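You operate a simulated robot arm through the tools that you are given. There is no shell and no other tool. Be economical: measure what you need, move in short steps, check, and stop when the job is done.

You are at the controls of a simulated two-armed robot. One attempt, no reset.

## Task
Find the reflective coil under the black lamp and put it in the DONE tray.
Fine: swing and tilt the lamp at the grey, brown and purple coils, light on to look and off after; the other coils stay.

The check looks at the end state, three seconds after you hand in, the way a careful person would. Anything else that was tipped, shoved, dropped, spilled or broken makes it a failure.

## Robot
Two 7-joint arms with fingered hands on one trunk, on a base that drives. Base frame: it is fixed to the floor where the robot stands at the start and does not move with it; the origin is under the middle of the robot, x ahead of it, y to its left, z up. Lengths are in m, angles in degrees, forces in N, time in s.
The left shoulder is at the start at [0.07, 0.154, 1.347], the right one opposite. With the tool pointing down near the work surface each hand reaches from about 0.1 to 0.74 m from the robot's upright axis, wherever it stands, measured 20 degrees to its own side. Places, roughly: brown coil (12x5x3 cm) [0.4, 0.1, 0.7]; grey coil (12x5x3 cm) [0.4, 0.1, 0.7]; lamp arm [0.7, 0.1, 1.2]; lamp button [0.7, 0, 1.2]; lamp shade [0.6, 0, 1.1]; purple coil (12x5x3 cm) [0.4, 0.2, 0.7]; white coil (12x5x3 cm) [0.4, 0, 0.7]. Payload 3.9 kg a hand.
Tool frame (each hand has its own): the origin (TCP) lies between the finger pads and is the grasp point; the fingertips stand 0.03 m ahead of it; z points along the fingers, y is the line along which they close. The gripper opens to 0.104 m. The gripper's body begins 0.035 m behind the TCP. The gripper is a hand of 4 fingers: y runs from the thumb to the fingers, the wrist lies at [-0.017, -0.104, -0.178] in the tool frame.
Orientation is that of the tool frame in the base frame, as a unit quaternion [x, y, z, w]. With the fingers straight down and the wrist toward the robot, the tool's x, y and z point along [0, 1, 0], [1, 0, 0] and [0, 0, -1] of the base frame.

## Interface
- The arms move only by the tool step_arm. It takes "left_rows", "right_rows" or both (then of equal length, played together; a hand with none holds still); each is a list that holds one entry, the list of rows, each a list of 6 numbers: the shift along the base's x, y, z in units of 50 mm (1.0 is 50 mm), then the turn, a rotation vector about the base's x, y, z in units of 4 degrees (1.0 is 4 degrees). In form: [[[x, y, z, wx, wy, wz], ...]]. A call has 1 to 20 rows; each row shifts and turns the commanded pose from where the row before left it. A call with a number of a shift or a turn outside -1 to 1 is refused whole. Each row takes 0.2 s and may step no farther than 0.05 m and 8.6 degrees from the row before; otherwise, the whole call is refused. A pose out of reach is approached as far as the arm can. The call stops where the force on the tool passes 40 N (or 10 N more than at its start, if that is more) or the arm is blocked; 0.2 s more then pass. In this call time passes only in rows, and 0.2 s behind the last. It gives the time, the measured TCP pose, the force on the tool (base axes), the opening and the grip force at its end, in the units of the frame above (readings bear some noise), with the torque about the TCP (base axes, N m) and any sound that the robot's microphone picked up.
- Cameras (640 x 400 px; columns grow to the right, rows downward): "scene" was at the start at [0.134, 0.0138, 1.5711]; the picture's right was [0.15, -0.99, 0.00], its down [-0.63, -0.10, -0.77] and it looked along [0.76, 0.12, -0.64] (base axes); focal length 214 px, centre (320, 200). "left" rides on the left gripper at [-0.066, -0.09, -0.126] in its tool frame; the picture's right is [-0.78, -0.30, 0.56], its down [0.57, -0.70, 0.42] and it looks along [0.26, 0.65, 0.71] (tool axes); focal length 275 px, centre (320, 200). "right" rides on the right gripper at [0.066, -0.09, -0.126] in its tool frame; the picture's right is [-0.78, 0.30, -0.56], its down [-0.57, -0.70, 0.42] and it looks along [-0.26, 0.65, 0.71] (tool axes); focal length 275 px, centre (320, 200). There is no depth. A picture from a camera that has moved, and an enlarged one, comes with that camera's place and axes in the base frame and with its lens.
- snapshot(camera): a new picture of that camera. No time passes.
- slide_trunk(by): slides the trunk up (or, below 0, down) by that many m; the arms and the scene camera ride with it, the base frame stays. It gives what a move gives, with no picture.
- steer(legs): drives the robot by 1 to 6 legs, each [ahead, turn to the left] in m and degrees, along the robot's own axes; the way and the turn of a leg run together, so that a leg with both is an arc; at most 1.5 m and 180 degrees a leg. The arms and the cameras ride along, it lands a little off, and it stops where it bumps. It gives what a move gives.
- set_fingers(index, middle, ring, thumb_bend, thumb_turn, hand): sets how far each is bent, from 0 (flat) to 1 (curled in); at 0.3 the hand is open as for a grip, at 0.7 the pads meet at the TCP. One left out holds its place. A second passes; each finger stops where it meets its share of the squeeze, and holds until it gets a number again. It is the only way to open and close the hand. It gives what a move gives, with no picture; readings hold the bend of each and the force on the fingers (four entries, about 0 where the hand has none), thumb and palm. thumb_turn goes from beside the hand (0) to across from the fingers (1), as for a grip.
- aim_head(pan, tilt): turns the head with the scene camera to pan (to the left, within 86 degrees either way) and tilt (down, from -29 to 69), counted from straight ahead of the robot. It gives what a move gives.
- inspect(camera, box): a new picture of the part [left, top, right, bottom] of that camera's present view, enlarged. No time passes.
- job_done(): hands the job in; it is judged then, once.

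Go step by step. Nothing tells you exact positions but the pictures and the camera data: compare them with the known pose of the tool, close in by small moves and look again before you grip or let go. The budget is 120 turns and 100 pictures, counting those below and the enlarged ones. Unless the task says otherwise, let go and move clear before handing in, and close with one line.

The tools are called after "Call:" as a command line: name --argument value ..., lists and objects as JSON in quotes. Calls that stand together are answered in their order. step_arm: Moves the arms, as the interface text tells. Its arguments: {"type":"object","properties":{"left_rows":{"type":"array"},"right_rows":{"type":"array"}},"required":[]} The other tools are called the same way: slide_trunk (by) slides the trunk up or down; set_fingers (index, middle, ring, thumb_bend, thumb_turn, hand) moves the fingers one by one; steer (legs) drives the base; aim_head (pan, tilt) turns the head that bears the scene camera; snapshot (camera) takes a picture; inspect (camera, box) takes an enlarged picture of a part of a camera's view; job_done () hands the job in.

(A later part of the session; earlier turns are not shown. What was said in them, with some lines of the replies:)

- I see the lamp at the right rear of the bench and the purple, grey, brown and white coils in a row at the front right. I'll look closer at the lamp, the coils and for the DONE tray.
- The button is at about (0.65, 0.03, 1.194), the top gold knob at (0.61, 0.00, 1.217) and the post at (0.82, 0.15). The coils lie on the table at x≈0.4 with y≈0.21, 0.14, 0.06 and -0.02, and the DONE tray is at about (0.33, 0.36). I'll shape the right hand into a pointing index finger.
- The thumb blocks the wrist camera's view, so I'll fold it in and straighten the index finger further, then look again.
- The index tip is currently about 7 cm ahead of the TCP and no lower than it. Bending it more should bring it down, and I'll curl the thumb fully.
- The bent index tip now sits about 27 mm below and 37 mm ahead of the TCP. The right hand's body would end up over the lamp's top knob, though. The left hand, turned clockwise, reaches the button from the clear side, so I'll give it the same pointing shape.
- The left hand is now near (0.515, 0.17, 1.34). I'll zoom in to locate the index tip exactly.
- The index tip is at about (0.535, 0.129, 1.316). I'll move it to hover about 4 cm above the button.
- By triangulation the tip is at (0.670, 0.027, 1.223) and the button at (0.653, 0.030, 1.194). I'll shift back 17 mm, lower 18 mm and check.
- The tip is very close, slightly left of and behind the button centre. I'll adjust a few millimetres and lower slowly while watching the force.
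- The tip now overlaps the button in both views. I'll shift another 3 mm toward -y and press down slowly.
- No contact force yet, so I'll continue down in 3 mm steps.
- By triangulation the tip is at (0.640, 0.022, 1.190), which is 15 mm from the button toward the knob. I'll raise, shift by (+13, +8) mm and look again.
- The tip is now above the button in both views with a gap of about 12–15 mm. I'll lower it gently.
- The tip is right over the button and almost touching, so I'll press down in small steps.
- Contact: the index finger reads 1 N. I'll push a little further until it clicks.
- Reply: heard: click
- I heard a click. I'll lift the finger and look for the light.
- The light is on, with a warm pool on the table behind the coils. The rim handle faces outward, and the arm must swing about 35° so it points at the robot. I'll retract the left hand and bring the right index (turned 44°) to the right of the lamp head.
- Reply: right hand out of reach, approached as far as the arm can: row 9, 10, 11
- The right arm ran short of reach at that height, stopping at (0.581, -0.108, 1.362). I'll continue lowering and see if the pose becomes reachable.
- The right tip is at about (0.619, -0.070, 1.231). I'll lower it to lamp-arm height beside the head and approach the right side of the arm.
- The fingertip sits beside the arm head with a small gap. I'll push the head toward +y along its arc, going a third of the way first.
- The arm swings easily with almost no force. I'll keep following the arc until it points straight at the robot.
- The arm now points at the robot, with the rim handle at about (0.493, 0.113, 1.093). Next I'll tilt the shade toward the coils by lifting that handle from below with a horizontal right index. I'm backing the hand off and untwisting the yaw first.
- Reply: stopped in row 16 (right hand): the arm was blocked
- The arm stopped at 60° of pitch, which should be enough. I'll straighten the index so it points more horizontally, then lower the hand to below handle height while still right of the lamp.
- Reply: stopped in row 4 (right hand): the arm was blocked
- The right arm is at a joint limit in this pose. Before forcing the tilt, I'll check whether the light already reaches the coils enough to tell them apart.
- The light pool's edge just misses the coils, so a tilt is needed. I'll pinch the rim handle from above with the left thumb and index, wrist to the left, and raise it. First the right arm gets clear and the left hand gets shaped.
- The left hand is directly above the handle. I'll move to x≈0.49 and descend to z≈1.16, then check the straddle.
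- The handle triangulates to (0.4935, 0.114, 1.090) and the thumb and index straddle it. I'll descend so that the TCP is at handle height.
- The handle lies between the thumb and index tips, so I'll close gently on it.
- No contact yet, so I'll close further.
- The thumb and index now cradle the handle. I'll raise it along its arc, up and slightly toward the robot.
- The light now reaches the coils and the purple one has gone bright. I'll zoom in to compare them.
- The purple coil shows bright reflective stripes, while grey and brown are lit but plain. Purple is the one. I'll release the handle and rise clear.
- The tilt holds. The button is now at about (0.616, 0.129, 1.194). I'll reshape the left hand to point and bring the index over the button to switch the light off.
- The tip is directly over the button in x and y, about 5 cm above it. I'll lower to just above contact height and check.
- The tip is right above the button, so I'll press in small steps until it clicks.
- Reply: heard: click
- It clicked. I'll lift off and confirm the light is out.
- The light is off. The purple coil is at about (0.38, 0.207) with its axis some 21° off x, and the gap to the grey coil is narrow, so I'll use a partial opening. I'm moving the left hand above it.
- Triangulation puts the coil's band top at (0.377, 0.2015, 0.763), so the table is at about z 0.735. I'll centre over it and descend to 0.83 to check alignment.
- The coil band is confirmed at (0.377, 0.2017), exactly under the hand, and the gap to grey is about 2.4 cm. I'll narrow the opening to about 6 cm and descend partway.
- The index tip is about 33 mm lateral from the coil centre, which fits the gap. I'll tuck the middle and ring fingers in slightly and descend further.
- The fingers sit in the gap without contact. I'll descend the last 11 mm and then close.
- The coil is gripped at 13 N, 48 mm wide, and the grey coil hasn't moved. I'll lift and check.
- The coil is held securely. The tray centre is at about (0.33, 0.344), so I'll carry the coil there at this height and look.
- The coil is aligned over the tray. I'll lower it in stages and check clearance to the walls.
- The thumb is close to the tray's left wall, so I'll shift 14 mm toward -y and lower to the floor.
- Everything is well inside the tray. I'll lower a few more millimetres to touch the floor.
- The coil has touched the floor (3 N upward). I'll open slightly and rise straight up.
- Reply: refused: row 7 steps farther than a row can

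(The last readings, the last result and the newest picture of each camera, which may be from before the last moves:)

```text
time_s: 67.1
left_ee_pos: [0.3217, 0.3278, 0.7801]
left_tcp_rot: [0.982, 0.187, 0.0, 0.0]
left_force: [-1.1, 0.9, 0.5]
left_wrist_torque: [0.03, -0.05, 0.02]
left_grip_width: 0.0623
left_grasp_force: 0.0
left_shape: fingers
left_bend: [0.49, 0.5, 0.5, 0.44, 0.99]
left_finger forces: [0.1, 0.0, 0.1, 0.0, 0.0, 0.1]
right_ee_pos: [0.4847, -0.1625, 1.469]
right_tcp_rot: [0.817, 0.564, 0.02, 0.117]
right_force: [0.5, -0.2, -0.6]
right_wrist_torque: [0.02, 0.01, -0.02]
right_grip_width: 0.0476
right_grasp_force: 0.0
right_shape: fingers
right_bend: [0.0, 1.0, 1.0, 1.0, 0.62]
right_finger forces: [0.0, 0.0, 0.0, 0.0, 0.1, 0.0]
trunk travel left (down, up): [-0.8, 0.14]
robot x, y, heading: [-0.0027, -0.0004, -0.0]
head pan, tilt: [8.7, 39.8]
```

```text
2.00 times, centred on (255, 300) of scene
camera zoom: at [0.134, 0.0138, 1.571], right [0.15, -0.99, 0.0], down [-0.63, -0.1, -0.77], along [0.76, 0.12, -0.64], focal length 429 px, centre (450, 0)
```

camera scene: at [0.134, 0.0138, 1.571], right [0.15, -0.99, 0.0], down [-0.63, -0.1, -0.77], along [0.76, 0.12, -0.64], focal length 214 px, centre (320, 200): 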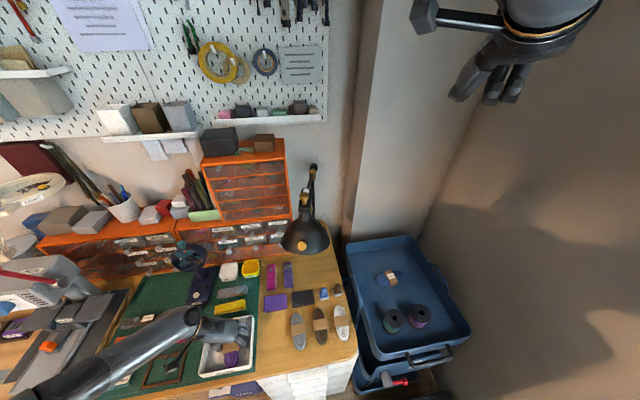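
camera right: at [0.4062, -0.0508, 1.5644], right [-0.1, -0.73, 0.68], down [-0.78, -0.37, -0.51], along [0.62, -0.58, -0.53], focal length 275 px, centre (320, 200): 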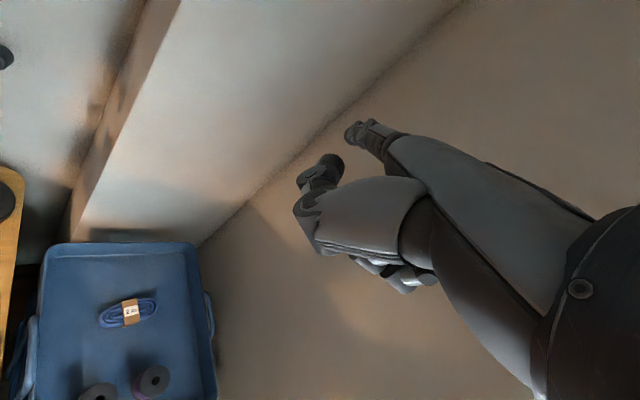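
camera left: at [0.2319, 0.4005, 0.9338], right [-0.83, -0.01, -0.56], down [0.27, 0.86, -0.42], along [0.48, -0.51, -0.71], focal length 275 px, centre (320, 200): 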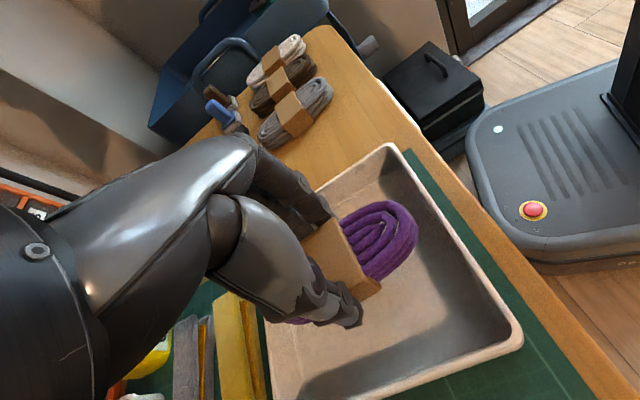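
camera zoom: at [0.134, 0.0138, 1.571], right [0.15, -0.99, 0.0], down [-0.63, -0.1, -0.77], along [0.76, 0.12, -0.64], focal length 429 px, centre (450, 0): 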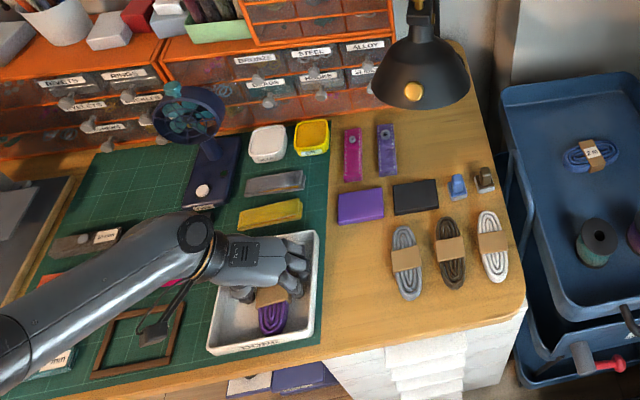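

The grip is released and the rise was refused only for an oversized row. I'm rising straight up now in smaller rows.

Call:
step_arm --left_rows '[[[0, 0, 0.2, 0, 0, 0], [0, 0, 0.4, 0, 0, 0], [0, 0, 0.6, 0, 0, 0], [0, 0, 0.8, 0, 0, 0], [0, 0, 0.8, 0, 0, 0], [0, 0, 0.8, 0, 0, 0], [0, 0.3, 0.8, 0, 0, 0], [0, 0.3, 0.8, 0, 0, 0], [0, 0.3, 0.8, 0, 0, 0]]]'

Call:
inspect --camera "scene" --box '[130, 200, 380, 400]'

Call:
snapshot --camera "left"

```text
time_s: 69.1
left_ee_pos: [0.3206, 0.3753, 1.0801]
left_tcp_rot: [0.982, 0.188, 0.0, -0.001]
left_force: [0.2, 0.1, 0.0]
left_wrist_torque: [0.01, -0.01, -0.02]
left_grip_width: 0.0623
left_grasp_force: 0.1
left_shape: fingers
left_bend: [0.49, 0.5, 0.5, 0.44, 0.99]
left_finger forces: [0.0, 0.0, 0.0, 0.1, 0.0, 0.1]
right_ee_pos: [0.4864, -0.1628, 1.4685]
right_tcp_rot: [0.817, 0.565, 0.021, 0.117]
right_force: [-0.2, -0.7, 0.4]
right_wrist_torque: [0.0, 0.01, -0.03]
right_grip_width: 0.0478
right_grasp_force: 0.0
right_shape: fingers
right_bend: [0.0, 1.0, 1.0, 1.0, 0.62]
right_finger forces: [0.0, 0.1, 0.0, 0.0, 0.0, 0.0]
trunk travel left (down, up): [-0.8, 0.14]
robot x, y, heading: [0.0031, 0.0007, 0.0]
head pan, tilt: [8.7, 39.8]
```

```text
2.00 times, centred on (255, 300) of scene
camera zoom: at [0.1336, 0.0135, 1.5711], right [0.15, -0.99, 0.0], down [-0.63, -0.1, -0.77], along [0.76, 0.12, -0.64], focal length 429 px, centre (450, 0)
```

zoom: 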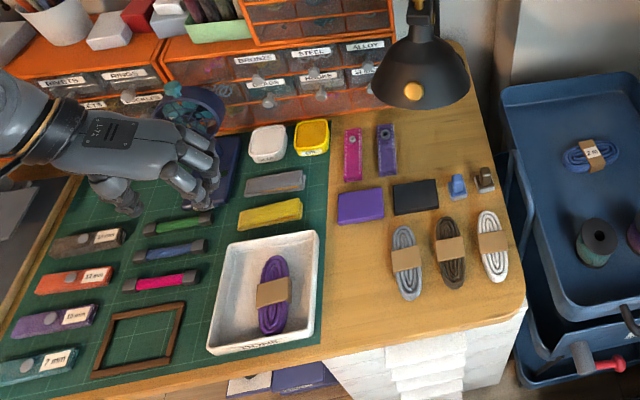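

```text
13 pictures are left
camera left: at [0.2263, 0.4335, 1.2062], right [-0.83, -0.01, -0.56], down [0.27, 0.86, -0.42], along [0.49, -0.51, -0.71], focal length 275 px, centre (320, 200)
```

left: 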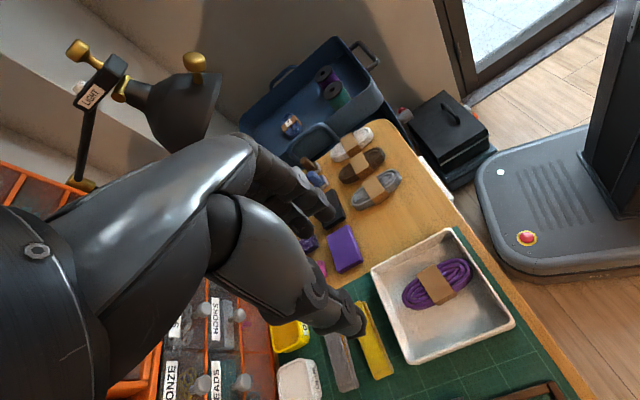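

The purple coil lies flat in the DONE tray. The other coils are in place, the lamp is upright and off, and both hands are clear, so I'm handing in.

Call:
job_done

```text
The job is handed in.
```

The reflective coil is the purple one: its stripes lit up under the lamp, while the grey and brown coils stayed plain. It is now in the DONE tray, the lamp is off (left swung and tilted toward the coils), and the other coils are where they were.
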